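You operate a simulated robot arm through the tools that you are given. There is no shell and no other tool. Be economical: measure what you need, move in short steps, check, and stop when the job is done.

Carry out the task below with a simulated two-armed robot. There is one attempt and no reset: what you move stays moved.

TASK
Add both small paperbacks to the rack in number order and close its end up to them.
Fine: spines outward; hold the rack while you slide its end.

It is judged by the outcome, as a careful person would: the job done as asked, and still so three seconds after it is handed in. It fails if anything else is knocked over, pushed out of place, dropped, spilled or broken.

THE ROBOT
Two 7-joint arms with two-finger parallel grippers on one trunk, on a base that drives. Base frame: it is fixed to the floor where the robot stands at the start and does not move with it; the origin is under the middle of the robot, x ahead of it, y to its left, z up. Lengths are in m, angles in rad, forces in N, time in s.
The left shoulder is at the start at [0.06, 0.143, 0.926], the right one opposite. With the tool pointing down near the work surface each hand reaches from about 0.32 to 0.74 m from the robot's upright axis, wherever it stands, measured 20 degrees to its own side. Places, roughly: row of the book rack [0.5, -0.2, 0.8]; sliding end of the book rack [0.5, -0.1, 0.8]. Payload 1.57 kg a hand.
Tool frame (each hand has its own): the origin (TCP) lies between the finger pads and is the grasp point; the fingertips stand 0.03 m ahead of it; z points along the fingers, y is the line along which they close. Largest opening 0.11 m; finger width 0.024, thickness 0.012; the body of the gripper, 0.048 by 0.112 m, starts 0.078 m behind the TCP.
Orientation is that of the tool frame in the base frame, as a unit quaternion [w, x, y, z]. With the fingers straight down and closing along the base's y, the tool's x points along the base's -x, its y along +y and its z along -z.

THE INTERFACE
- The arms move only by the tool play_rows. It takes "left_moves", "right_moves" or both (then of equal length, played together; a hand with none holds still); each is one flat list of numbers, 7 for each row, row after row: the turn, a rotation vector about the base's x, y, z in units of 6 degrees (1.0 is 6 degrees), then the shift along the base's x, y, z in units of 20 mm (1.0 is 20 mm), then the finger opening in m, from 0 to 0.11. In form: [wx, wy, wz, x, y, z, fingers, wx, wy, wz, x, y, z, fingers, ...]. A call has 1 to 12 rows; each row shifts and turns the commanded pose from where the row before left it. A call with a number of a shift or a turn outside -1 to 1 is refused whole. Rows are played at 5 a second. More than 0.05 m and 0.15 rad between two rows, or a gripper value outside its range, and nothing of the call is played. A pose out of reach is approached as far as the arm can. The call stops where the force on the tool passes 40 N (or 10 N more than at its start, if that is more) or the arm is blocked; 0.2 s more then pass. The fingers move at their own pace (about 0.045 m/s each) and stop on an object; they squeeze with about 23 N. The grip force told is the motor's: it shows also when the fingers shut on nothing. Time passes only in rows, and 0.2 s behind the last, so rows that do not move let the fingers close. The reply holds the time, the measured pose of the TCP, the force on the tool along the base axes, the opening and the grip force, in the units named above and with some noise, with the torque about the TCP (base axes, N m) and any sound that the robot's microphone picked up.
- Cameras (640 x 400 px; columns grow to the right, rows downward): "scene" is now at [0.0374, -0.023, 1.5267]; the picture's right is [-0.32, -0.95, 0.00], its down [-0.78, 0.27, -0.56] and it looks along [0.53, -0.18, -0.83] (base axes); focal length 255 px, centre (320, 200). "left" rides on the left gripper at [0.07, -0.016, -0.141] in its tool frame; the picture's right is [0.23, 0.97, 0.00], its down [-0.86, 0.20, -0.48] and it looks along [-0.47, 0.11, 0.88] (tool axes); focal length 222 px, centre (320, 200). "right" rides on the right gripper at [0.07, 0.016, -0.141] in its tool frame; the picture's right is [-0.23, 0.97, 0.00], its down [-0.86, -0.20, -0.48] and it looks along [-0.47, -0.11, 0.88] (tool axes); focal length 222 px, centre (320, 200). There is no depth. A picture from a camera that has moved, and an enlarged one, comes with that camera's place and axes in the base frame and with its lens.
- capture(camera): a new picture of that camera. The clock stands still meanwhile.
- lift_body(by): slides the trunk up (or, below 0, down) by that many m; the arms and the scene camera ride with it, the base frame stays. It gives what a move gives, with no picture.
- steer(legs): drives the robot by 1 to 6 legs, each [ahead, left, turn to the left] in m, m and rad, along the robot's own axes; the way and the turn of a leg run together, so that a leg with both is an arc; at most 1.5 m and 3.142 rad a leg. The arms and the cameras ride along, it lands a little off, and it stops where it bumps. It gives what a move gives.
- turn_head(pan, tilt): turns the head with the scene camera to pan (to the left, within 1.501 rad either way) and tilt (down, from -0.506 to 1.204), counted from straight ahead of the robot. It gives what a move gives.
- enlarge(camera, box): a new picture of the part [left, top, right, bottom] of that camera's present view, enlarged. The clock stands still meanwhile.
- sign_off(): hands the job in; it is judged then, once.

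Work in short steps. Places have to be worked out from the pictures, the camera data and where the tool is seen: move nearer, look again, correct. Check each grasp and each placing, and mend what went wrong. You have 120 turns and 88 pictures in all, those below and enlarged ones among them. Open the grippers and draw the arms clear of the work before you hand the job in, unless the task says otherwise; then end with one line.

The tools are called after "Call:" as a command line: name --argument value ..., lists and objects as JSON in quotes. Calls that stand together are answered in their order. play_rows: Moves the arms, as the interface text tells. Its arguments: {"type":"object","properties":{"left_moves":{"type":"array","items":{"type":"number"}},"right_moves":{"type":"array","items":{"type":"number"}}},"required":[]} The other tools are called the same way: lift_body (by) slides the trunk up or down; steer (legs) drives the base; turn_head (pan, tilt) turns the head that bears the scene camera; capture (camera) takes a picture; enlarge (camera, box) takes an enlarged picture of a part of a camera's view; sign_off () hands the job in.

At the start:

```text
t: 0.0
left_tool_pos: [0.3893, -0.0315, 1.0908]
left_ee_rot: [0.001, 0.0, 1.0, 0.0]
left_contact_force: [-0.5, 0.1, 0.3]
left_wrist_torque: [0.01, -0.03, -0.02]
left_finger_gap: 0.11
left_grip_force: 0.0
right_tool_pos: [0.3485, -0.4048, 1.0686]
right_ee_rot: [0.0, 0.0, 1.0, -0.001]
right_contact_force: [0.0, 0.7, -0.5]
right_wrist_torque: [-0.03, 0.0, 0.0]
right_finger_gap: 0.11
right_grip_force: 0.0
trunk travel left (down, up): [-0.525, 0.065]
robot x, y, heading: [0.0009, -0.0003, 0.002]
head pan, tilt: [-0.33, 0.972]
```

scene: 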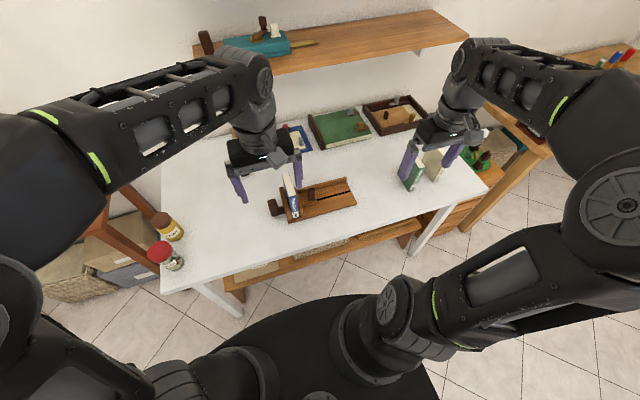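
right: 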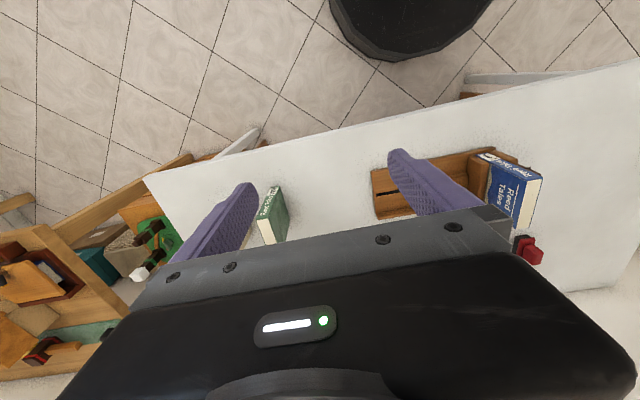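
left: 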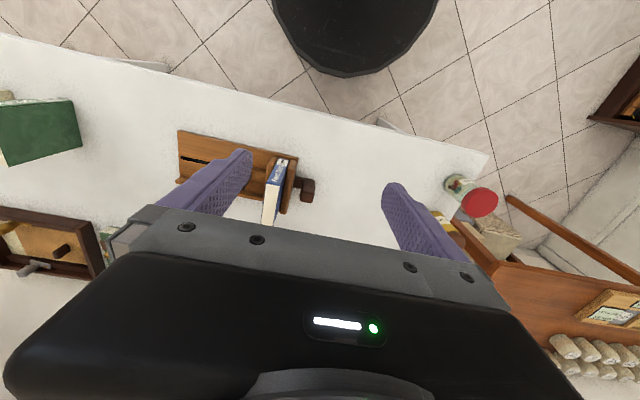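

I see a rack with one blue book and a green item or two on the right; I look closer at both.

Call:
enlarge --camera "scene" --box '[250, 160, 370, 235]'

Call:
enlarge --camera "scene" --box '[380, 130, 500, 205]'

Call:
enlarge --camera "right" --box '[360, 130, 560, 255]'

```text
5.33 times, centred on (310, 198) of scene
camera zoom: at [0.0374, -0.023, 1.5267], right [-0.32, -0.95, 0.0], down [-0.78, 0.27, -0.56], along [0.53, -0.18, -0.83], focal length 1359 px, centre (373, 213)
```

zoom: 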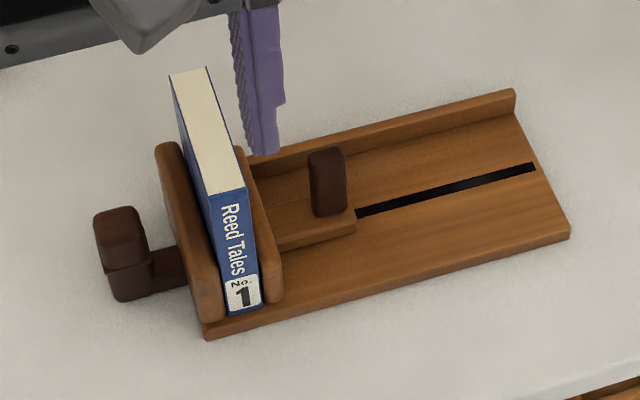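

```text
5.33 times, centred on (440, 168) of scene
camera zoom: at [0.0374, -0.023, 1.5267], right [-0.32, -0.95, 0.0], down [-0.78, 0.27, -0.56], along [0.53, -0.18, -0.83], focal length 1359 px, centre (-320, 373)
```

zoom: 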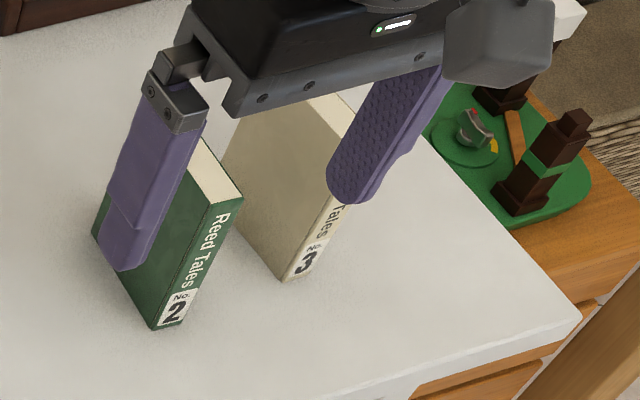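

```text
3.20 times, centred on (460, 192) of right
camera zoom: at [0.2786, -0.3879, 1.2094], right [0.23, 0.97, 0.0], down [0.86, -0.2, 0.48], along [0.47, -0.11, -0.88], focal length 711 px, centre (-128, 224)
```

zoom: 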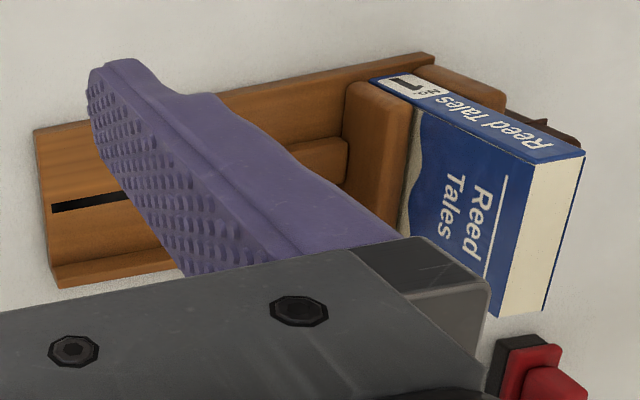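

Order in the rack must be 1, 2, 3 from left to right. Book 3 (about [0.51,-0.64]) is beyond comfortable reach, so I look to the right before driving sideways.

Call:
turn_head --pan -1.0 --tilt 0.75

Call:
capture --camera "scene"

```text
t: 1.1
left_tool_pos: [0.3899, -0.031, 1.0902]
left_ee_rot: [-0.001, 0.0, 1.0, 0.001]
left_contact_force: [-0.8, 0.2, 0.3]
left_wrist_torque: [0.0, 0.0, 0.0]
left_finger_gap: 0.1099
left_grip_force: 0.1
right_tool_pos: [0.348, -0.4035, 1.0691]
right_ee_rot: [0.0, 0.0, 1.0, 0.0]
right_contact_force: [1.0, 0.1, 0.1]
right_wrist_torque: [0.03, -0.01, -0.02]
right_finger_gap: 0.11
right_grip_force: 0.1
trunk travel left (down, up): [-0.525, 0.065]
robot x, y, heading: [0.0006, -0.0049, 0.004]
head pan, tilt: [-1.0, 0.75]
```

```text
81 pictures are left
camera scene: at [0.0147, -0.0696, 1.5438], right [-0.84, -0.54, 0.0], down [-0.37, 0.57, -0.73], along [0.4, -0.61, -0.68], focal length 255 px, centre (320, 200)
```

scene: 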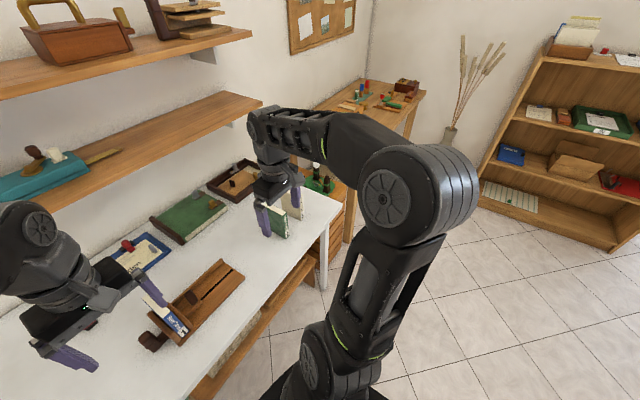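

The floor on the right is free. I drive 0.18 m to the right so both books and the rack lie within reach.

Call:
steer --legs '[[0, -0.18, 0]]'

Call:
turn_head --pan -0.3 --tilt 0.97

Call:
capture --camera "scene"

```text
t: 2.6
left_tool_pos: [0.389, -0.2124, 1.0907]
left_ee_rot: [0.0, 0.001, 1.0, 0.001]
left_contact_force: [-0.4, -0.4, -1.1]
left_wrist_torque: [0.06, 0.01, 0.03]
left_finger_gap: 0.11
left_grip_force: 0.1
right_tool_pos: [0.3471, -0.5849, 1.0682]
right_ee_rot: [0.0, 0.0, 1.0, 0.0]
right_contact_force: [0.0, -0.8, 0.6]
right_wrist_torque: [0.07, 0.02, 0.02]
right_finger_gap: 0.1101
right_grip_force: 0.1
trunk travel left (down, up): [-0.525, 0.065]
robot x, y, heading: [0.0023, -0.1806, 0.001]
head pan, tilt: [-1.0, 0.75]
```

```text
t: 3.6
left_tool_pos: [0.3886, -0.2123, 1.0917]
left_ee_rot: [-0.001, 0.001, 1.0, 0.0]
left_contact_force: [0.1, 0.1, -0.8]
left_wrist_torque: [-0.01, 0.0, 0.02]
left_finger_gap: 0.1102
left_grip_force: 0.0
right_tool_pos: [0.3473, -0.5849, 1.0686]
right_ee_rot: [0.0, 0.001, 1.0, -0.001]
right_contact_force: [-0.2, 0.1, -0.6]
right_wrist_torque: [0.02, 0.01, -0.01]
right_finger_gap: 0.1098
right_grip_force: 0.0
trunk travel left (down, up): [-0.525, 0.065]
robot x, y, heading: [-0.0016, -0.1813, -0.001]
head pan, tilt: [-0.3, 0.97]
```

```text
80 pictures are left
camera scene: at [0.0379, -0.201, 1.5268], right [-0.3, -0.95, 0.0], down [-0.79, 0.25, -0.57], along [0.54, -0.17, -0.82], focal length 255 px, centre (320, 200)
```

scene: 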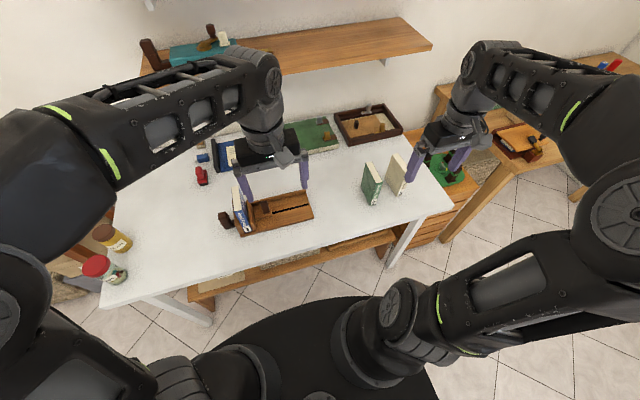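

Now I take enlarged views of the rack and books from the new position for precise measurement.

Call:
enlarge --camera "scene" --box '[210, 165, 330, 240]'

Call:
enlarge --camera "scene" --box '[330, 140, 450, 215]'

```text
5.33 times, centred on (270, 202) of scene
camera zoom: at [0.0379, -0.201, 1.5268], right [-0.3, -0.95, 0.0], down [-0.79, 0.25, -0.57], along [0.54, -0.17, -0.82], focal length 1359 px, centre (587, 187)
```

zoom: 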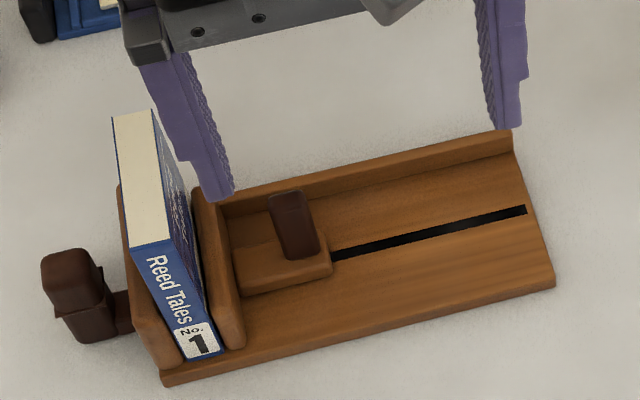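

```text
5.33 times, centred on (390, 178) of scene
camera zoom: at [0.0379, -0.201, 1.5268], right [-0.3, -0.95, 0.0], down [-0.79, 0.25, -0.57], along [0.54, -0.17, -0.82], focal length 1359 px, centre (-53, 320)
```

zoom: 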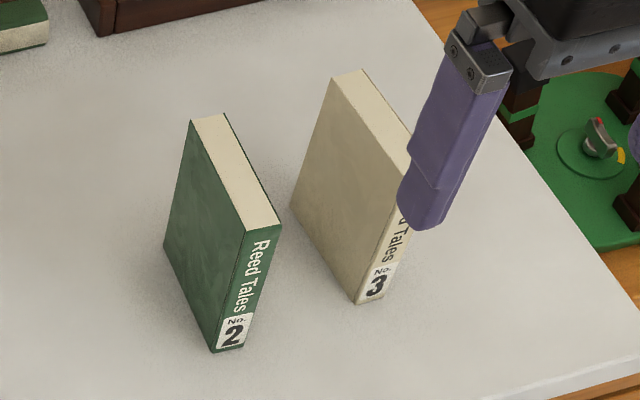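

Estimates: book 1 y −0.073…−0.098; slider knob ≈[0.544,−0.161], top z≈0.82; hold handle ≈[0.535,−0.026]; book 2 centre ≈[0.52,−0.541], book 3 ≈[0.529,−0.648]. I bring both hands over handle and knob, yawing them 90° so the fingers close along x.

Call:
play_rows --left_moves '[0, 0, -1, 0.5, 0.65, 0, 0.08, 0, 0, -1, 0.5, 0.65, 0, 0.08, 0, 0, -1, 0.5, 0.65, 0, 0.08, 0, 0, -1, 0.5, 0.65, 0, 0.08, 0, 0, -1, 0.5, 0.65, 0, 0.08, 0, 0, -1, 0.5, 0.65, 0, 0.08, 0, 0, -1, 0.5, 0.65, 0, 0.08, 0, 0, -1, 0.5, 0.65, 0, 0.08, 0, 0, -1, 0.5, 0.65, 0, 0.08, 0, 0, -1, 0.5, 0.65, 0, 0.08, 0, 0, -1, 0.5, 0.65, 0, 0.08, 0, 0, -1, 0.5, 0.65, 0, 0.08]' --right_moves '[0, 0, 1, 0.6, 0.9, 0, 0.08, 0, 0, 1, 0.6, 0.9, 0, 0.08, 0, 0, 1, 0.6, 0.9, 0, 0.08, 0, 0, 1, 0.6, 0.9, 0, 0.08, 0, 0, 1, 0.6, 0.9, 0, 0.08, 0, 0, 1, 0.6, 0.9, 0, 0.08, 0, 0, 1, 0.6, 0.9, 0, 0.08, 0, 0, 1, 0.6, 0.9, 0, 0.08, 0, 0, 1, 0.6, 0.9, 0, 0.08, 0, 0, 1, 0.6, 0.9, 0, 0.08, 0, 0, 1, 0.6, 0.9, 0, 0.08, 0, 0, 1, 0.6, 0.9, 0, 0.08]'

```text
t: 6.2
left_tool_pos: [0.5096, -0.0554, 1.0898]
left_ee_rot: [0.0, 0.589, 0.808, -0.001]
left_contact_force: [-0.5, -0.2, 0.6]
left_wrist_torque: [0.01, 0.01, 0.02]
left_finger_gap: 0.08
left_grip_force: 0.0
right_tool_pos: [0.492, -0.3678, 1.0701]
right_ee_rot: [0.0, -0.587, 0.809, 0.0]
right_contact_force: [1.2, -1.0, 0.2]
right_wrist_torque: [0.01, -0.01, 0.02]
right_finger_gap: 0.08
right_grip_force: 0.0
trunk travel left (down, up): [-0.525, 0.065]
robot x, y, heading: [-0.0001, -0.1782, 0.002]
head pan, tilt: [-0.3, 0.97]
```

Both arms follow well. I finish the yaw, and lower both partway for a look.

Call:
play_rows --left_moves '[0, 0, -1, 0.32, 0.42, 0, 0.08, 0, 0, -1, 0.32, 0.42, 0, 0.08, 0, 0, -1, 0.32, 0.42, 0, 0.08, 0, 0, 0, 0.31, 0.42, -1, 0.08, 0, 0, 0, 0, 0, -1, 0.08, 0, 0, 0, 0, 0, -1, 0.08, 0, 0, 0, 0, 0, -1, 0.08, 0, 0, 0, 0, 0, -1, 0.08]' --right_moves '[0, 0, 1, 0.5, 1, 0, 0.08, 0, 0, 1, 0.5, 1, 0, 0.08, 0, 0, 1, 0.5, 1, 0, 0.08, 0, 0, 0, 0.5, 1, -1, 0.08, 0, 0, 0, 0.3, 1, -1, 0.08, 0, 0, 0, 0.3, 1, -1, 0.08, 0, 0, 0, 0, 0, -1, 0.08, 0, 0, 0, 0, 0, -1, 0.08]'

Call:
enlarge --camera "scene" --box '[170, 115, 370, 240]'

Call:
capture --camera "left"

Call:
capture --camera "right"

```text
t: 8.0
left_tool_pos: [0.5347, -0.0229, 0.9909]
left_ee_rot: [0.0, 0.708, 0.706, 0.0]
left_contact_force: [-0.1, -0.3, 0.5]
left_wrist_torque: [0.02, 0.04, -0.01]
left_finger_gap: 0.08
left_grip_force: 0.1
right_tool_pos: [0.5431, -0.2482, 0.9674]
right_ee_rot: [0.0, -0.706, 0.708, 0.0]
right_contact_force: [-0.7, 0.8, 0.0]
right_wrist_torque: [0.02, 0.01, -0.02]
right_finger_gap: 0.0802
right_grip_force: 0.0
trunk travel left (down, up): [-0.525, 0.065]
robot x, y, heading: [0.0021, -0.1802, 0.0]
head pan, tilt: [-0.3, 0.97]
```

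```text
3.20 times, centred on (270, 178) of scene
camera zoom: at [0.0387, -0.2007, 1.5268], right [-0.3, -0.95, 0.0], down [-0.79, 0.25, -0.56], along [0.54, -0.17, -0.83], focal length 815 px, centre (480, 272)
```

zoom: 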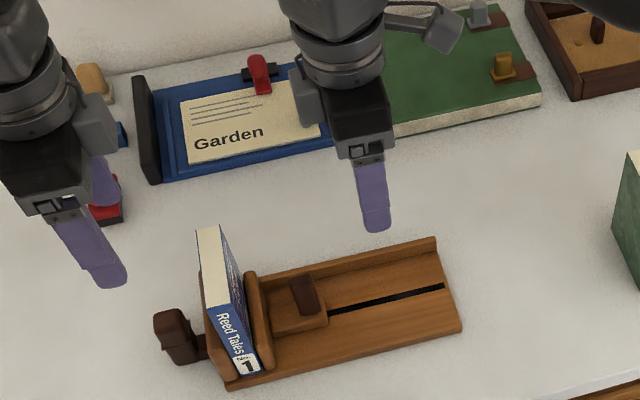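

```text
76 pictures are left
camera left: at [0.5173, 0.0477, 1.1328], right [0.97, 0.22, 0.0], down [0.2, -0.86, 0.48], along [0.11, -0.47, -0.88], focal length 222 px, centre (320, 200)
```

left: 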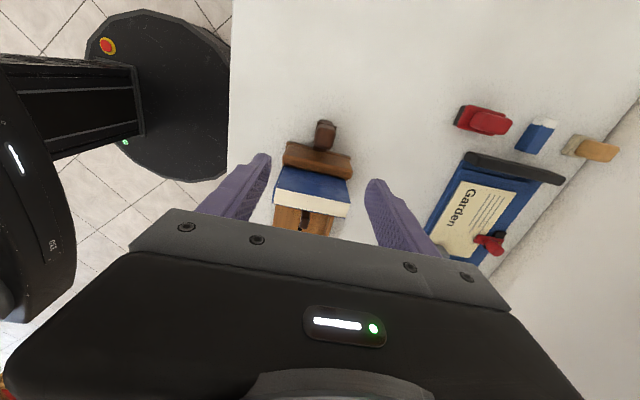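

```text
75 pictures are left
camera right: at [0.5268, -0.318, 1.1078], right [-0.97, 0.23, 0.0], down [0.2, 0.85, 0.48], along [0.11, 0.47, -0.88], focal length 222 px, centre (320, 200)
```

right: 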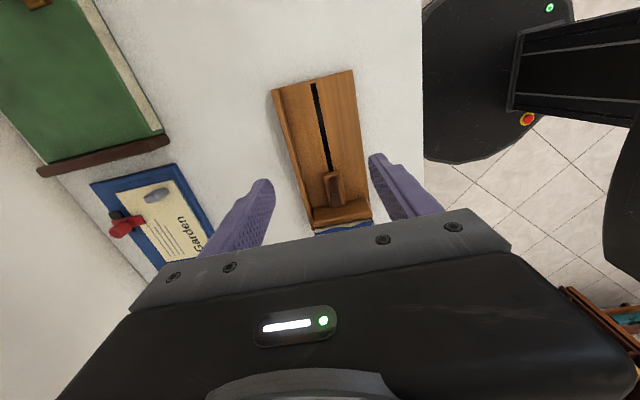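

Left camera puts the handle at ≈[0.541,−0.021]; right camera puts the knob at ≈[0.540,−0.165]. I centre both hands over them and descend with fingers open, stopping just above.

Call:
play_rows --left_moves '[0, 0, 0, 0.3, 0, -1, 0.07, 0, 0, 0, 0, 0, -1, 0.07, 0, 0, 0, 0, 0, -1, 0.07, 0, 0, 0, 0, 0, -1, 0.07, 0, 0, 0, 0, 0, -1, 0.07, 0, 0, 0, 0, 0, -1, 0.07, 0, 0, 0, 0, 0, -1, 0.07]' --right_moves '[0, 0, 0, 0, 0.85, -0.5, 0.07, 0, 0, 0, 0, 0.85, -1, 0.07, 0, 0, 0, 0, 0.85, -1, 0.07, 0, 0, 0, -0.1, 0.85, -1, 0.07, 0, 0, 0, 0, 0.75, -1, 0.07, 0, 0, 0, 0, 0, -1, 0.07, 0, 0, 0, 0, 0, -0.5, 0.07]'

Call:
enlarge --camera "scene" --box '[190, 135, 350, 235]'

Call:
capture --camera "right"

Call:
capture --camera "left"

```text
t: 9.6
left_tool_pos: [0.5407, -0.0217, 0.85]
left_ee_rot: [0.001, 0.708, 0.706, 0.0]
left_contact_force: [0.0, 0.0, -0.4]
left_wrist_torque: [0.0, 0.0, -0.03]
left_finger_gap: 0.07
left_grip_force: 0.0
right_tool_pos: [0.5405, -0.1667, 0.8488]
right_ee_rot: [0.0, -0.706, 0.708, 0.0]
right_contact_force: [0.2, 0.2, -0.1]
right_wrist_torque: [0.01, 0.01, -0.02]
right_finger_gap: 0.0702
right_grip_force: 0.0
trunk travel left (down, up): [-0.525, 0.065]
robot x, y, heading: [-0.0036, -0.1769, -0.005]
head pan, tilt: [-0.3, 0.97]
```

```text
4.00 times, centred on (270, 185) of scene
camera zoom: at [0.0384, -0.2007, 1.5268], right [-0.3, -0.95, 0.0], down [-0.79, 0.25, -0.56], along [0.54, -0.17, -0.83], focal length 1019 px, centre (520, 260)
```

zoom: 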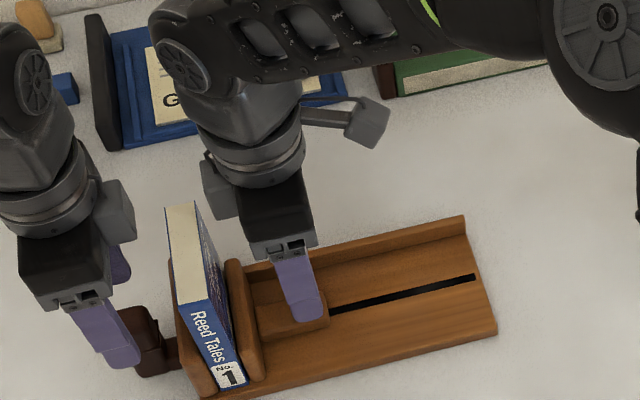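

```text
73 pictures are left
camera right: at [0.5242, -0.2363, 0.9888], right [-0.97, 0.23, 0.0], down [0.2, 0.85, 0.48], along [0.11, 0.47, -0.88], focal length 222 px, centre (320, 200)
```

right: 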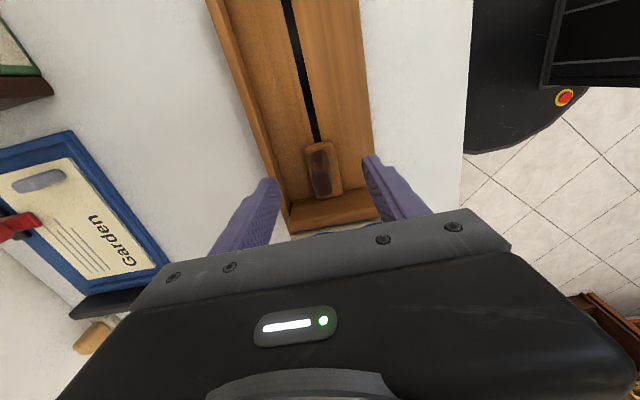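

```text
72 pictures are left
camera left: at [0.523, 0.0491, 0.992], right [0.97, 0.23, 0.0], down [0.2, -0.86, 0.48], along [0.11, -0.47, -0.88], focal length 222 px, centre (320, 200)
```

left: 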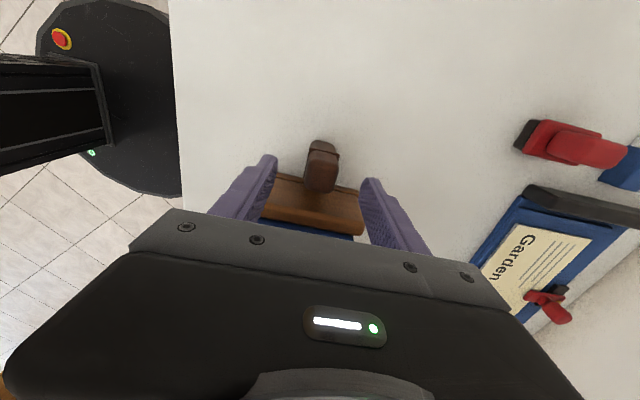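

Both are well centred between the fingers. I descend (left to z≈0.80, right to ≈0.808) and close.

Call:
play_rows --left_moves '[0, 0, 0, 0, 0, -1, 0.07, 0, 0, 0, 0, 0, -1, 0.07, 0, 0, 0, 0, 0, -0.5, 0.07, 0, 0, 0, 0, 0, 0, 0, 0, 0, 0, 0, 0, 0, 0, 0, 0, 0, 0, 0, 0, 0, 0, 0, 0, 0, 0, 0, 0]' --right_moves '[0, 0, 0, 0, 0, -1, 0.07, 0, 0, 0, 0, 0, -1, 0.07, 0, 0, 0, 0, 0, 0, 0.07, 0, 0, 0, 0, 0, 0, 0, 0, 0, 0, 0, 0, 0, 0, 0, 0, 0, 0, 0, 0, 0, 0, 0, 0, 0, 0, 0, 0]'

Call:
enlarge --camera "scene" --box '[190, 135, 350, 235]'

```text
t: 11.2
left_tool_pos: [0.5408, -0.0233, 0.8004]
left_ee_rot: [0.0, 0.708, 0.707, 0.0]
left_contact_force: [3.9, -0.1, -1.2]
left_wrist_torque: [0.03, 0.16, 0.34]
left_finger_gap: 0.0282
left_grip_force: 22.3
right_tool_pos: [0.5417, -0.1651, 0.807]
right_ee_rot: [-0.001, -0.707, 0.707, 0.0]
right_contact_force: [-5.0, -0.1, 1.1]
right_wrist_torque: [0.04, -0.19, 0.08]
right_finger_gap: 0.015
right_grip_force: 19.6
trunk travel left (down, up): [-0.525, 0.065]
robot x, y, heading: [-0.0026, -0.1797, 0.001]
head pan, tilt: [-0.3, 0.97]
```

```text
4.00 times, centred on (270, 185) of scene
camera zoom: at [0.0381, -0.2008, 1.5267], right [-0.3, -0.95, 0.0], down [-0.79, 0.25, -0.56], along [0.54, -0.17, -0.83], focal length 1019 px, centre (520, 260)
```

zoom: 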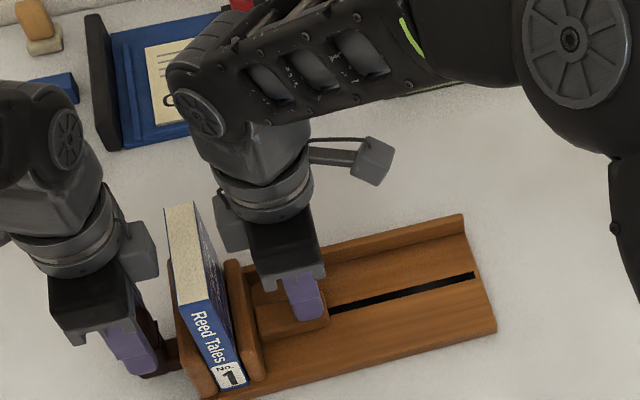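

Both are gripped (gaps 28 and 15 mm). I slide the knob toward −y gently, a short test first.

Call:
play_rows --right_moves '[0, 0, 0, 0, -0.5, 0, 0, 0, 0, 0, 0, -0.5, 0, 0, 0, 0, 0, 0, -0.5, 0, 0, 0, 0, 0, 0, -0.5, 0, 0]'

Call:
enlarge --camera "scene" --box '[190, 135, 350, 235]'

```text
t: 12.2
left_tool_pos: [0.5392, -0.0241, 0.8012]
left_ee_rot: [-0.001, 0.708, 0.706, 0.0]
left_contact_force: [2.8, -4.9, 0.9]
left_wrist_torque: [-0.69, 0.05, 0.44]
left_finger_gap: 0.0279
left_grip_force: 22.5
right_tool_pos: [0.5411, -0.2047, 0.8076]
right_ee_rot: [-0.001, -0.707, 0.708, 0.0]
right_contact_force: [-3.6, 4.9, -0.7]
right_wrist_torque: [0.28, -0.01, 0.21]
right_finger_gap: 0.0148
right_grip_force: 22.9
trunk travel left (down, up): [-0.525, 0.065]
robot x, y, heading: [-0.0012, -0.1804, -0.0]
head pan, tilt: [-0.3, 0.97]
```

```text
4.00 times, centred on (270, 185) of scene
camera zoom: at [0.0384, -0.201, 1.5267], right [-0.3, -0.95, 0.0], down [-0.79, 0.25, -0.56], along [0.54, -0.17, -0.83], focal length 1019 px, centre (520, 260)
```

zoom: 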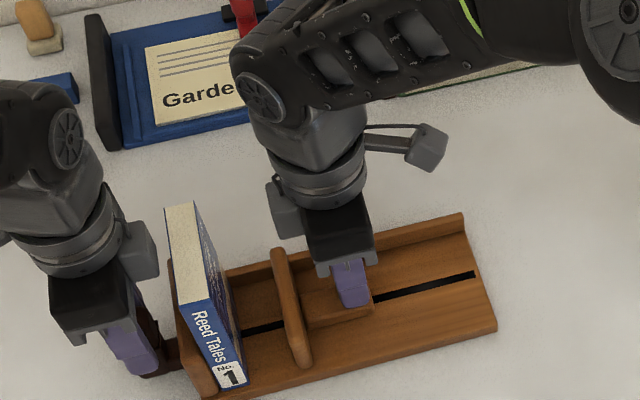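

It slides with ~5 N, and book 1 stands still. I slide another 65 mm, then release the knob and rise.

Call:
play_rows --right_moves '[0, 0, 0, 0, -0.5, 0, 0, 0, 0, 0, 0, -0.5, 0, 0, 0, 0, 0, 0, -0.5, 0, 0, 0, 0, 0, 0, -0.5, 0, 0, 0, 0, 0, 0, -0.5, 0, 0, 0, 0, 0, 0, -0.5, 0, 0, 0, 0, 0, 0, -0.3, 0, 0, 0, 0, 0, 0, 0, 0, 0]'

Call:
play_rows --right_moves '[0, 0, 0, 0, 0, 0, 0.06, 0, 0, 0, 0, 0, 0, 0.06, 0, 0, 0, 0, 0, 0, 0.06, 0, 0, 0, 0, 0, 1, 0.06, 0, 0, 0, 0, 0, 1, 0.06, 0, 0, 0, 0, 0, 1, 0.06, 0, 0, 0, 0, 0, 1, 0.06, 0, 0, 0, 0, 0, 1, 0.08, 0, 0, 0, 0, 0, 1, 0.08, 0, 0, 0, 0, 0, 1, 0.08, 0, 0, 0, 0, 0, 1, 0.08]' --left_moves '[0, 0, 0, 0, 0, 0, 0, 0, 0, 0, 0, 0, 0, 0, 0, 0, 0, 0, 0, 0, 0, 0, 0, 0, 0, 0, 0, 0, 0, 0, 0, 0, 0, 0, 0, 0, 0, 0, 0, 0, 0, 0, 0, 0, 0, 0, 0, 0, 0, 0, 0, 0, 0, 0, 0, 0, 0, 0, 0, 0, 0, 0, 0, 0, 0, 0, 0, 0, 0, 0, 0, 0, 0, 0, 0, 0, 0]'

Call:
enlarge --camera "scene" --box '[190, 135, 350, 235]'

```text
t: 14.0
left_tool_pos: [0.5406, -0.0236, 0.8013]
left_ee_rot: [0.0, 0.707, 0.707, 0.0]
left_contact_force: [4.2, -3.6, 2.3]
left_wrist_torque: [-0.46, -0.09, 0.46]
left_finger_gap: 0.0278
left_grip_force: 22.9
right_tool_pos: [0.5415, -0.2715, 0.8077]
right_ee_rot: [0.0, -0.706, 0.708, -0.001]
right_contact_force: [-3.2, 4.6, -1.4]
right_wrist_torque: [-0.32, 0.06, 0.4]
right_finger_gap: 0.0147
right_grip_force: 23.1
trunk travel left (down, up): [-0.525, 0.065]
robot x, y, heading: [0.0014, -0.1773, -0.003]
head pan, tilt: [-0.3, 0.97]
```

```text
t: 16.4
left_tool_pos: [0.5398, -0.0231, 0.8007]
left_ee_rot: [0.0, 0.707, 0.707, 0.0]
left_contact_force: [-1.2, -0.8, -0.7]
left_wrist_torque: [0.53, 0.05, -0.01]
left_finger_gap: 0.0273
left_grip_force: 22.9
right_tool_pos: [0.5398, -0.2707, 0.9699]
right_ee_rot: [0.0, -0.706, 0.708, 0.0]
right_contact_force: [-0.2, 1.0, -0.9]
right_wrist_torque: [0.01, -0.04, -0.01]
right_finger_gap: 0.08
right_grip_force: 0.1
trunk travel left (down, up): [-0.525, 0.065]
robot x, y, heading: [-0.0003, -0.1802, -0.003]
head pan, tilt: [-0.3, 0.97]
```

```text
4.00 times, centred on (270, 185) of scene
camera zoom: at [0.0381, -0.2009, 1.5267], right [-0.3, -0.95, 0.0], down [-0.79, 0.25, -0.56], along [0.54, -0.17, -0.83], focal length 1019 px, centre (520, 260)
```

zoom: 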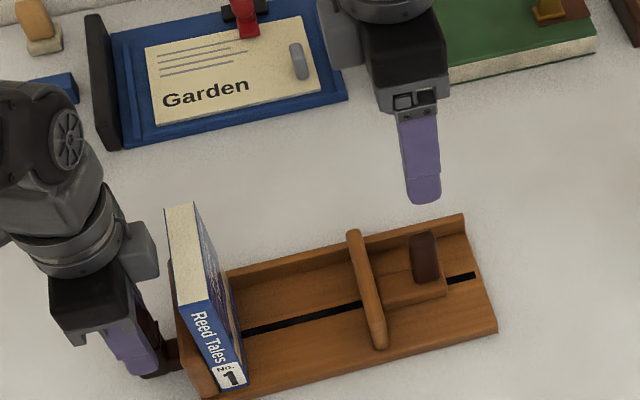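

The rack is open (~105 mm of room) and undisturbed. I move the right hand above book 2, keeping fingers closing along x (spine to fore-edge) so books can be set close together.

Call:
play_rows --right_moves '[0, 0, 0, 0, -1, 0.5, 0.11, 0, 0, 0, 0, -1, 0.5, 0.11, 0, 0, 0, 0, -1, 0.5, 0.11, 0, 0, 0, 0, -1, 0, 0.11, 0, 0, 0, 0, -1, 0, 0.11, 0, 0, 0, 0, -1, 0, 0.11, 0, 0, 0, -0.1, -1, 0, 0.11, 0, 0, 0, -0.2, -1, 0, 0.11, 0, 0, 0, -0.2, -1, 0, 0.11, 0, 0, 0, -0.2, -1, 0, 0.11, 0, 0, 0, -0.2, -1, 0, 0.11, 0, 0, -0.33, 0, -1, 0, 0.11]'

Call:
play_rows --right_moves '[0, 0, 0, 0, -0.75, 0, 0.11, 0, 0, 0, 0, -0.75, 0, 0.11]'

Call:
capture --camera "right"

Call:
enlarge --camera "scene" --box '[330, 115, 450, 190]'

```text
t: 19.0
left_tool_pos: [0.54, -0.0239, 0.7998]
left_ee_rot: [0.0, 0.707, 0.707, 0.0]
left_contact_force: [0.2, -0.5, -0.5]
left_wrist_torque: [0.43, -0.03, -0.03]
left_finger_gap: 0.0281
left_grip_force: 22.2
right_tool_pos: [0.5229, -0.5128, 0.9973]
right_ee_rot: [0.0, -0.694, 0.72, 0.0]
right_contact_force: [-0.2, 0.4, 0.3]
right_wrist_torque: [-0.02, -0.01, -0.03]
right_finger_gap: 0.1099
right_grip_force: 0.1
trunk travel left (down, up): [-0.525, 0.065]
robot x, y, heading: [-0.0032, -0.1794, -0.001]
head pan, tilt: [-0.3, 0.97]
```

```text
t: 19.6
left_tool_pos: [0.5412, -0.0242, 0.8001]
left_ee_rot: [0.0, 0.708, 0.706, 0.0]
left_contact_force: [0.6, -1.2, 0.5]
left_wrist_torque: [0.47, -0.01, -0.01]
left_finger_gap: 0.0276
left_grip_force: 22.8
right_tool_pos: [0.5238, -0.5411, 0.9989]
right_ee_rot: [0.0, -0.694, 0.72, -0.001]
right_contact_force: [0.2, 0.7, 0.6]
right_wrist_torque: [-0.01, 0.01, 0.01]
right_finger_gap: 0.1099
right_grip_force: 0.1
trunk travel left (down, up): [-0.525, 0.065]
robot x, y, heading: [0.0028, -0.1801, -0.002]
head pan, tilt: [-0.3, 0.97]
```

```text
68 pictures are left
camera right: at [0.5047, -0.6114, 1.1393], right [-0.96, 0.26, 0.0], down [0.23, 0.85, 0.48], along [0.13, 0.46, -0.88], focal length 222 px, centre (320, 200)
```

right: 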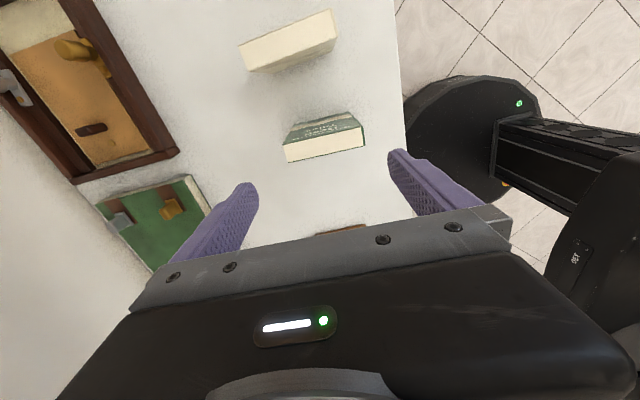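

```text
5.33 times, centred on (390, 152) of scene
camera zoom: at [0.0383, -0.2011, 1.5268], right [-0.3, -0.95, 0.0], down [-0.79, 0.25, -0.56], along [0.54, -0.17, -0.83], focal length 1359 px, centre (-53, 453)
```

zoom: 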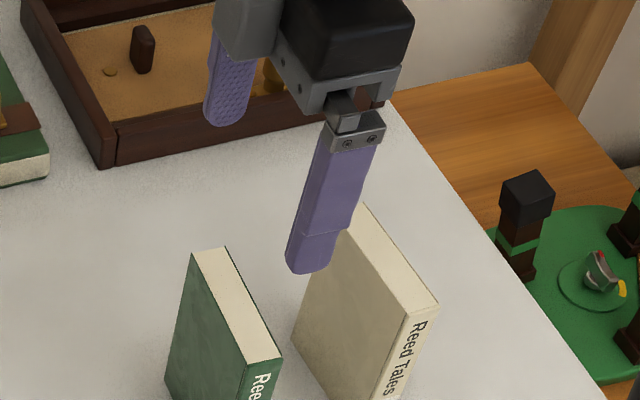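

I enlarge the wrist view to measure the tops of both books.

Call:
enlarge --camera "right" --box '[220, 0, 420, 180]'

```text
2.22 times, centred on (320, 90) of right
camera zoom: at [0.5047, -0.6114, 1.1393], right [-0.96, 0.26, 0.0], down [0.23, 0.85, 0.48], along [0.13, 0.46, -0.88], focal length 494 px, centre (320, 444)
```

zoom: 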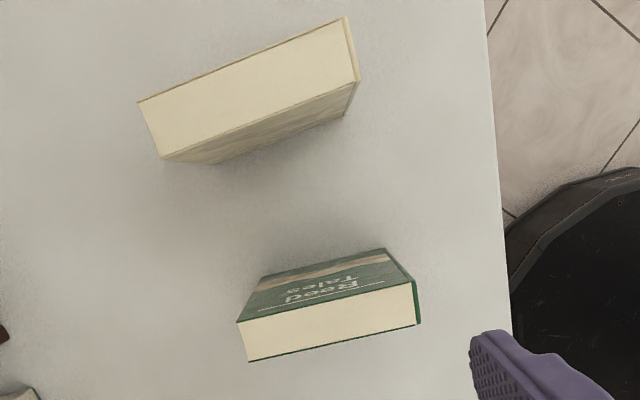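

Wrist view confirms book 2's top centre ≈[0.5206,−0.5435], yaw ≈−2.5°. I nudge −3 mm x, −2.5 mm y and descend to z≈0.845.

Call:
play_rows --right_moves '[0, 0, 0, -0.13, -0.12, -0.7, 0.11, 0, 0, 0, 0, 0, -1, 0.11, 0, 0, 0, 0, 0, -1, 0.11, 0, 0, 0, 0, 0, -1, 0.11]'

Call:
enlarge --camera "right" --box '[160, 80, 480, 280]'

Call:
enlarge --camera "scene" --box '[330, 115, 450, 190]'

```text
t: 20.6
left_tool_pos: [0.5406, -0.0239, 0.7999]
left_ee_rot: [0.0, 0.708, 0.706, -0.001]
left_contact_force: [-0.5, -0.1, -1.3]
left_wrist_torque: [0.44, 0.01, -0.01]
left_finger_gap: 0.0276
left_grip_force: 23.1
right_tool_pos: [0.5215, -0.5436, 0.9253]
right_ee_rot: [0.0, -0.694, 0.72, 0.0]
right_contact_force: [-0.2, 0.3, -0.4]
right_wrist_torque: [-0.01, 0.0, 0.01]
right_finger_gap: 0.1101
right_grip_force: 0.1
trunk travel left (down, up): [-0.525, 0.065]
robot x, y, heading: [0.0039, -0.1753, -0.005]
head pan, tilt: [-0.3, 0.97]
```

```text
2.00 times, centred on (320, 180) of right
camera zoom: at [0.5027, -0.6129, 1.0655], right [-0.96, 0.26, 0.0], down [0.23, 0.85, 0.48], along [0.13, 0.46, -0.88], focal length 444 px, centre (320, 240)
```

zoom: 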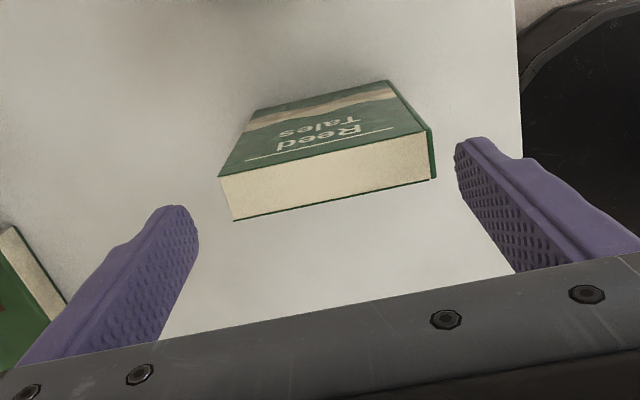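

```text
5.33 times, centred on (390, 152) of scene
camera zoom: at [0.0385, -0.2011, 1.5268], right [-0.3, -0.95, 0.0], down [-0.79, 0.25, -0.56], along [0.54, -0.17, -0.83], focal length 1359 px, centre (-53, 453)
```

zoom: 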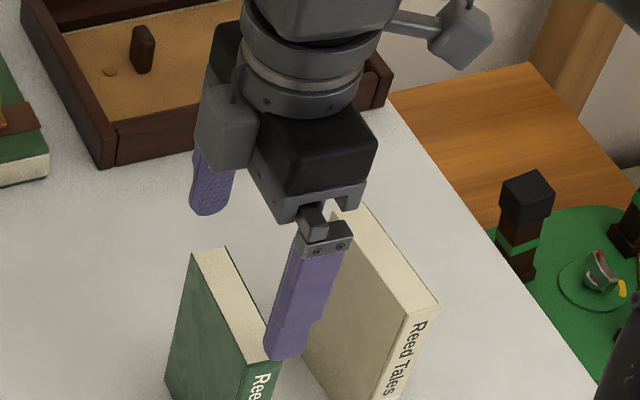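

Measured centre ≈[0.520,−0.5435]; I shift −1.5 mm and descend slowly to z≈0.845.

Call:
play_rows --right_moves '[0, 0, 0, -0.07, 0, -0.5, 0.11, 0, 0, 0, 0, 0, -0.5, 0.11, 0, 0, 0, 0, 0, -0.5, 0.11, 0, 0, 0, 0, 0, -0.5, 0.11, 0, 0, 0, 0, 0, -0.5, 0.11, 0, 0, 0, 0, 0, -0.5, 0.11, 0, 0, 0, 0, 0, -0.5, 0.11, 0, 0, 0, 0, 0, -0.5, 0.11]'

Call:
enlarge --camera "right" --box '[160, 80, 480, 280]'

```text
t: 22.4
left_tool_pos: [0.541, -0.0235, 0.7997]
left_ee_rot: [0.0, 0.708, 0.707, 0.001]
left_contact_force: [0.0, 0.2, -0.8]
left_wrist_torque: [0.48, -0.01, -0.01]
left_finger_gap: 0.0279
left_grip_force: 22.8
right_tool_pos: [0.5188, -0.5434, 0.8439]
right_ee_rot: [0.0, -0.693, 0.721, 0.0]
right_contact_force: [-0.7, 0.0, 0.1]
right_wrist_torque: [0.01, -0.01, 0.0]
right_finger_gap: 0.1099
right_grip_force: 0.1
trunk travel left (down, up): [-0.525, 0.065]
robot x, y, heading: [-0.0, -0.1795, -0.001]
head pan, tilt: [-0.3, 0.97]
```

```text
2.00 times, centred on (320, 180) of right
camera zoom: at [0.5001, -0.6139, 0.984], right [-0.96, 0.26, 0.0], down [0.23, 0.85, 0.48], along [0.13, 0.46, -0.88], focal length 444 px, centre (320, 240)
```

zoom: 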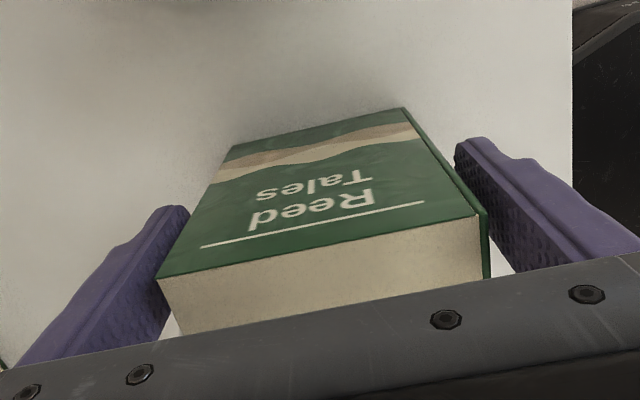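

Fingers straddle the book cleanly. I close and lift a little.

Call:
play_rows --right_moves '[0, 0, 0, 0, 0, 0, 0.08, 0, 0, 0, 0, 0, 0, 0.08, 0, 0, 0, 0, 0, 0, 0.08, 0, 0, 0, 0, 0, 0.5, 0.08, 0, 0, 0, 0, 0, 0.5, 0.08]'

Call:
enlarge --camera "right" --box '[160, 80, 480, 280]'

```text
t: 23.6
left_tool_pos: [0.5394, -0.025, 0.8018]
left_ee_rot: [0.001, 0.708, 0.706, 0.0]
left_contact_force: [0.2, -0.2, -0.6]
left_wrist_torque: [0.46, 0.02, 0.03]
left_finger_gap: 0.0278
left_grip_force: 23.2
right_tool_pos: [0.5202, -0.5447, 0.8643]
right_ee_rot: [0.0, -0.694, 0.72, 0.0]
right_contact_force: [0.1, 0.8, -1.0]
right_wrist_torque: [0.03, 0.01, 0.02]
right_finger_gap: 0.0976
right_grip_force: 23.0
trunk travel left (down, up): [-0.525, 0.065]
robot x, y, heading: [0.0006, -0.1814, 0.005]
head pan, tilt: [-0.3, 0.97]
```

```text
2.00 times, centred on (320, 180) of right
camera zoom: at [0.501, -0.6138, 1.005], right [-0.96, 0.26, 0.0], down [0.23, 0.85, 0.48], along [0.13, 0.46, -0.88], focal length 444 px, centre (320, 240)
```

zoom: 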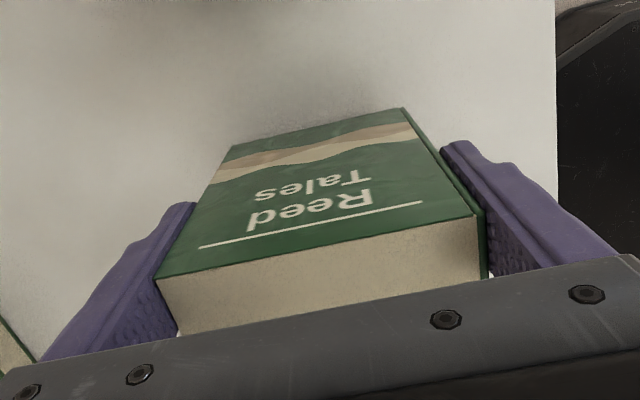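

Grasp is firm (gap 97.6 mm). I lift well above the rack and carry it toward the free space.

Call:
play_rows --right_moves '[0, 0, 0.33, 0, 0, 1, 0.08, 0, 0, 0, 0, 0, 1, 0.08, 0, 0, 0, 0, 0, 1, 0.08, 0, 0, 0, 0, 0, 1, 0.08, 0, 0, 0, 0.1, 1, 1, 0.08, 0, 0, 0, 0.1, 1, 1, 0.08, 0, 0, 0, 0.1, 1, 1, 0.08, 0, 0, 0, 0.1, 1, 0, 0.08, 0, 0, 0, 0.1, 1, 0, 0.08, 0, 0, 0, 0.1, 1, 0, 0.08, 0, 0, 0, 0.1, 1, 0, 0.08, 0, 0, 0, 0.1, 1, 0, 0.08]'

Call:
play_rows --right_moves '[0, 0, 0, 0, 1, 0, 0.08, 0, 0, 0, 0, 1, 0, 0.08, 0, 0, 0, 0, 1, 0, 0.08, 0, 0, 0, 0, 1, 0, 0.08, 0, 0, 0, 0, 1, 0, 0.08, 0, 0, 0, 0, 1, 0, 0.08, 0, 0, 0, 0, 1, 0, 0.08, 0, 0, 0, 0, 1, 0, 0.08, 0, 0, 0, 0, 1, 0, 0.08, 0, 0, 0, 0, 1, 0, 0.08]'

Call:
enlarge --camera "scene" --box '[190, 135, 350, 235]'

Call:
capture --camera "right"

```text
t: 26.2
left_tool_pos: [0.5395, -0.0231, 0.8016]
left_ee_rot: [0.001, 0.707, 0.707, 0.001]
left_contact_force: [-0.1, 1.0, -0.2]
left_wrist_torque: [0.42, -0.06, 0.04]
left_finger_gap: 0.0277
left_grip_force: 23.3
right_tool_pos: [0.5374, -0.3836, 1.0049]
right_ee_rot: [0.0, -0.707, 0.708, -0.001]
right_contact_force: [-0.5, -0.7, -1.0]
right_wrist_torque: [-0.02, 0.0, 0.01]
right_finger_gap: 0.0976
right_grip_force: 22.7
trunk travel left (down, up): [-0.525, 0.065]
robot x, y, heading: [0.0032, -0.1802, -0.002]
head pan, tilt: [-0.3, 0.97]
```

```text
t: 28.4
left_tool_pos: [0.5407, -0.0227, 0.7994]
left_ee_rot: [0.0, 0.708, 0.706, 0.0]
left_contact_force: [0.3, 0.7, -0.1]
left_wrist_torque: [-0.2, -0.11, -0.04]
left_finger_gap: 0.0281
left_grip_force: 22.9
right_tool_pos: [0.5365, -0.1819, 1.0038]
right_ee_rot: [-0.001, -0.706, 0.708, 0.0]
right_contact_force: [0.1, 0.3, -0.8]
right_wrist_torque: [-0.01, -0.02, -0.01]
right_finger_gap: 0.0978
right_grip_force: 23.2
trunk travel left (down, up): [-0.525, 0.065]
robot x, y, heading: [-0.0004, -0.1782, -0.0]
head pan, tilt: [-0.3, 0.97]
```

```text
4.00 times, centred on (270, 185) of scene
camera zoom: at [0.0383, -0.2007, 1.5268], right [-0.3, -0.95, 0.0], down [-0.79, 0.25, -0.56], along [0.54, -0.17, -0.83], focal length 1019 px, centre (520, 260)
```

zoom: 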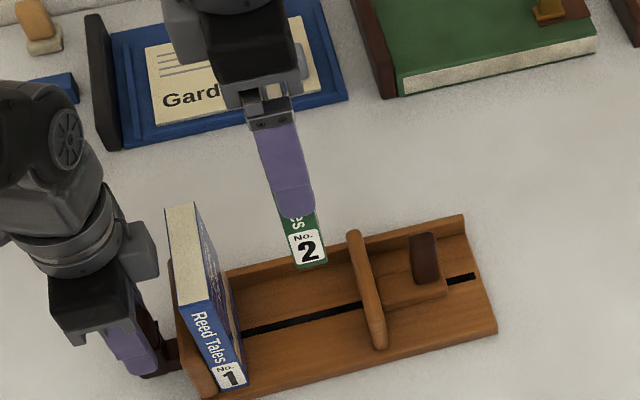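

```text
60 pictures are left
camera right: at [0.5207, -0.2526, 1.1443], right [-0.97, 0.23, 0.0], down [0.2, 0.85, 0.48], along [0.11, 0.47, -0.88], focal length 222 px, centre (320, 200)
```

right: 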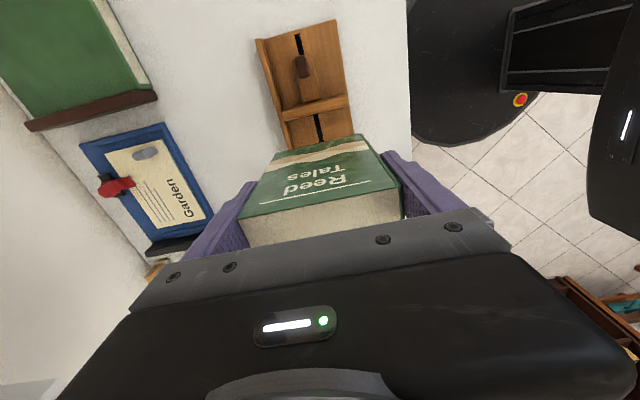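

Book 2 is held upright with spine outward. The left wrist would be close to the right one at placing, so I release the handle, raise the left hand and withdraw it to +y for now.

Call:
play_rows --left_moves '[0, 0, 0, 0, 0, 0, 0.07, 0, 0, 0, 0, 0, 0, 0.07, 0, 0, 0, 0, 0, 0, 0.07, 0, 0, 0, 0, 0, 1, 0.07, 0, 0, 0, 0, 0, 1, 0.07, 0, 0, 0, 0, 0.5, 1, 0.07, 0, 0, 0, 0, 1, 1, 0.07, 0, 0, 0, 0, 1, 1, 0.07, 0, 0, 0, 0, 1, 1, 0.07, 0, 0, 0, 0, 1, 1, 0.07, 0, 0, 0, 0, 1, 0, 0.07]'

Call:
play_rows --right_moves '[0, 0, 0, -0.2, 0.8, -1, 0.08, 0, 0, 0, 0, 0.8, -1, 0.08, 0, 0, 0, 0, 0.8, -1, 0.08, 0, 0, 0, 0, 0.6, -1, 0.08]'

Call:
enlarge --camera "scene" --box '[190, 135, 350, 235]'

```text
t: 30.8
left_tool_pos: [0.5394, 0.0855, 0.9409]
left_ee_rot: [0.0, 0.709, 0.706, 0.0]
left_contact_force: [-0.2, 0.1, -0.5]
left_wrist_torque: [-0.03, 0.02, -0.02]
left_finger_gap: 0.0701
left_grip_force: 0.0
right_tool_pos: [0.5374, -0.1821, 1.0037]
right_ee_rot: [0.0, -0.707, 0.707, 0.0]
right_contact_force: [0.7, 0.8, -1.3]
right_wrist_torque: [-0.01, 0.01, 0.04]
right_finger_gap: 0.0978
right_grip_force: 23.0
trunk travel left (down, up): [-0.525, 0.065]
robot x, y, heading: [-0.0033, -0.178, 0.003]
head pan, tilt: [-0.3, 0.97]
```

```text
t: 31.8
left_tool_pos: [0.5401, 0.0869, 0.94]
left_ee_rot: [-0.001, 0.707, 0.707, 0.0]
left_contact_force: [0.0, -0.4, -0.2]
left_wrist_torque: [-0.01, -0.02, -0.02]
left_finger_gap: 0.0703
left_grip_force: 0.1
right_tool_pos: [0.53, -0.122, 0.9241]
right_ee_rot: [-0.001, -0.706, 0.708, 0.0]
right_contact_force: [0.1, 0.3, -0.8]
right_wrist_torque: [0.0, -0.02, 0.04]
right_finger_gap: 0.0977
right_grip_force: 23.3
trunk travel left (down, up): [-0.525, 0.065]
robot x, y, heading: [0.0008, -0.1757, -0.003]
head pan, tilt: [-0.3, 0.97]
```

```text
4.00 times, centred on (270, 185) of scene
camera zoom: at [0.0383, -0.2006, 1.5268], right [-0.3, -0.95, 0.0], down [-0.79, 0.25, -0.56], along [0.54, -0.17, -0.83], focal length 1019 px, centre (520, 260)
```

zoom: 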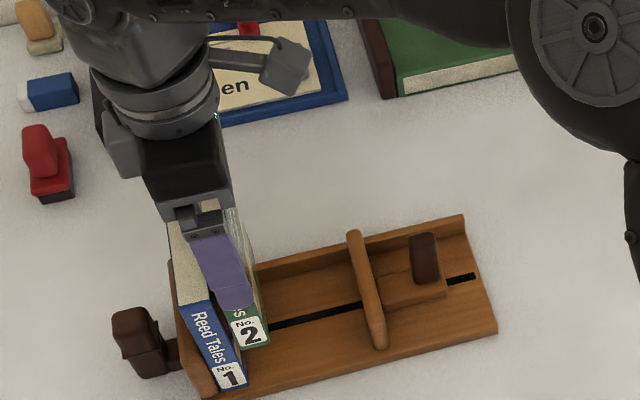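

Book 2 hangs ≈9 mm right of book 1 with spine ≈4 mm forward of book 1's. I shift +3 mm x and lower gently to just above the rack floor.

Call:
play_rows --right_moves '[0, 0, 0, 0.15, 0, -0.5, 0.08, 0, 0, 0, 0, 0, -0.5, 0.08, 0, 0, 0, 0, 0, -0.5, 0.08, 0, 0, 0, 0, 0, -0.5, 0.08, 0, 0, 0, 0, 0, -0.5, 0.08]'

Call:
enlarge --camera "scene" --box '[190, 135, 350, 235]'

```text
t: 33.0
left_tool_pos: [0.5412, 0.0868, 0.9411]
left_ee_rot: [0.0, 0.708, 0.707, 0.0]
left_contact_force: [-0.5, -1.2, -1.0]
left_wrist_torque: [0.0, -0.02, -0.03]
left_finger_gap: 0.0701
left_grip_force: 0.2
right_tool_pos: [0.5346, -0.1224, 0.8765]
right_ee_rot: [0.0, -0.706, 0.708, -0.001]
right_contact_force: [0.3, 0.1, -2.1]
right_wrist_torque: [0.02, 0.03, -0.01]
right_finger_gap: 0.0975
right_grip_force: 23.4
trunk travel left (down, up): [-0.525, 0.065]
robot x, y, heading: [0.0022, -0.1799, -0.003]
head pan, tilt: [-0.3, 0.97]
```

```text
4.00 times, centred on (270, 185) of scene
camera zoom: at [0.0383, -0.2008, 1.5268], right [-0.3, -0.95, 0.0], down [-0.79, 0.25, -0.56], along [0.54, -0.17, -0.83], focal length 1019 px, centre (520, 260)
```

zoom: 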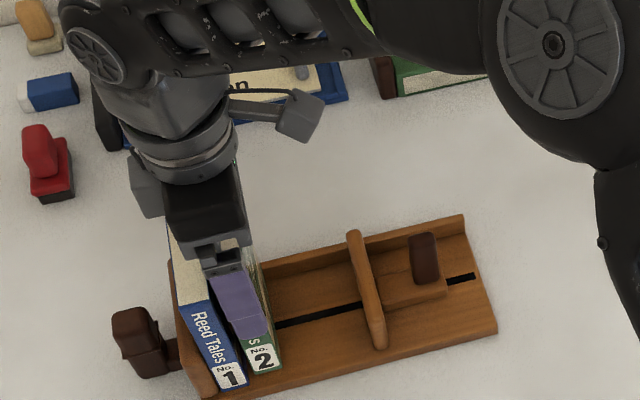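

No contact with the ledge, looks right. Lower in 5 mm steps watching the force.

Call:
play_rows --right_moves '[0, 0, 0, 0, 0, -0.25, 0.08, 0, 0, 0, 0, 0, -0.25, 0.08, 0, 0, 0, 0, 0, -0.15, 0.08]'

```text
t: 33.8
left_tool_pos: [0.5398, 0.0874, 0.9404]
left_ee_rot: [0.0, 0.708, 0.706, 0.0]
left_contact_force: [-0.4, -0.6, 0.7]
left_wrist_torque: [0.0, 0.02, -0.03]
left_finger_gap: 0.0699
left_grip_force: 0.0
right_tool_pos: [0.5346, -0.1234, 0.862]
right_ee_rot: [0.0, -0.706, 0.708, 0.0]
right_contact_force: [0.3, 0.1, -1.1]
right_wrist_torque: [-0.04, 0.0, -0.04]
right_finger_gap: 0.0976
right_grip_force: 22.7
trunk travel left (down, up): [-0.525, 0.065]
robot x, y, heading: [0.0, -0.1782, -0.004]
head pan, tilt: [-0.3, 0.97]
```

No floor contact yet (≈1 N); I lower further by small steps.

Call:
play_rows --right_moves '[0, 0, 0, 0, 0, -0.15, 0.08, 0, 0, 0, 0, 0, -0.1, 0.08]'

Call:
enlarge --camera "scene" --box '[220, 175, 300, 240]'

```text
t: 34.4
left_tool_pos: [0.5409, 0.0873, 0.9406]
left_ee_rot: [0.0, 0.708, 0.706, 0.0]
left_contact_force: [0.6, -0.1, 0.3]
left_wrist_torque: [-0.01, 0.0, 0.0]
left_finger_gap: 0.07
left_grip_force: 0.1
right_tool_pos: [0.5352, -0.124, 0.8571]
right_ee_rot: [0.001, -0.706, 0.708, -0.001]
right_contact_force: [0.9, -0.7, 6.0]
right_wrist_torque: [-0.1, 0.31, 0.05]
right_finger_gap: 0.0977
right_grip_force: 22.8
trunk travel left (down, up): [-0.525, 0.065]
robot x, y, heading: [0.0011, -0.1802, -0.002]
head pan, tilt: [-0.3, 0.97]
```

```text
6.15 times, centred on (260, 208) of scene
camera zoom: at [0.0376, -0.201, 1.5269], right [-0.3, -0.95, 0.0], down [-0.79, 0.25, -0.57], along [0.54, -0.17, -0.82], focal length 1568 px, centre (689, 154)
```

zoom: 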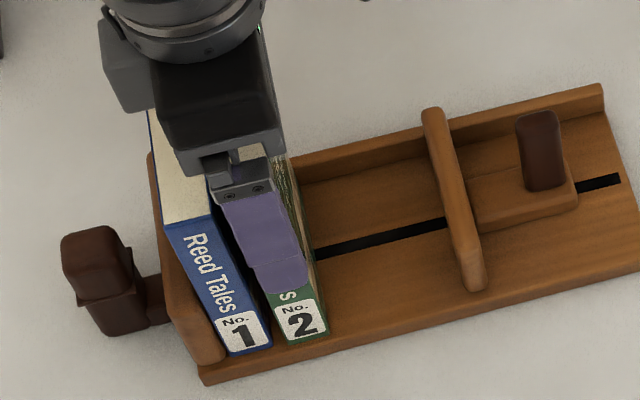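

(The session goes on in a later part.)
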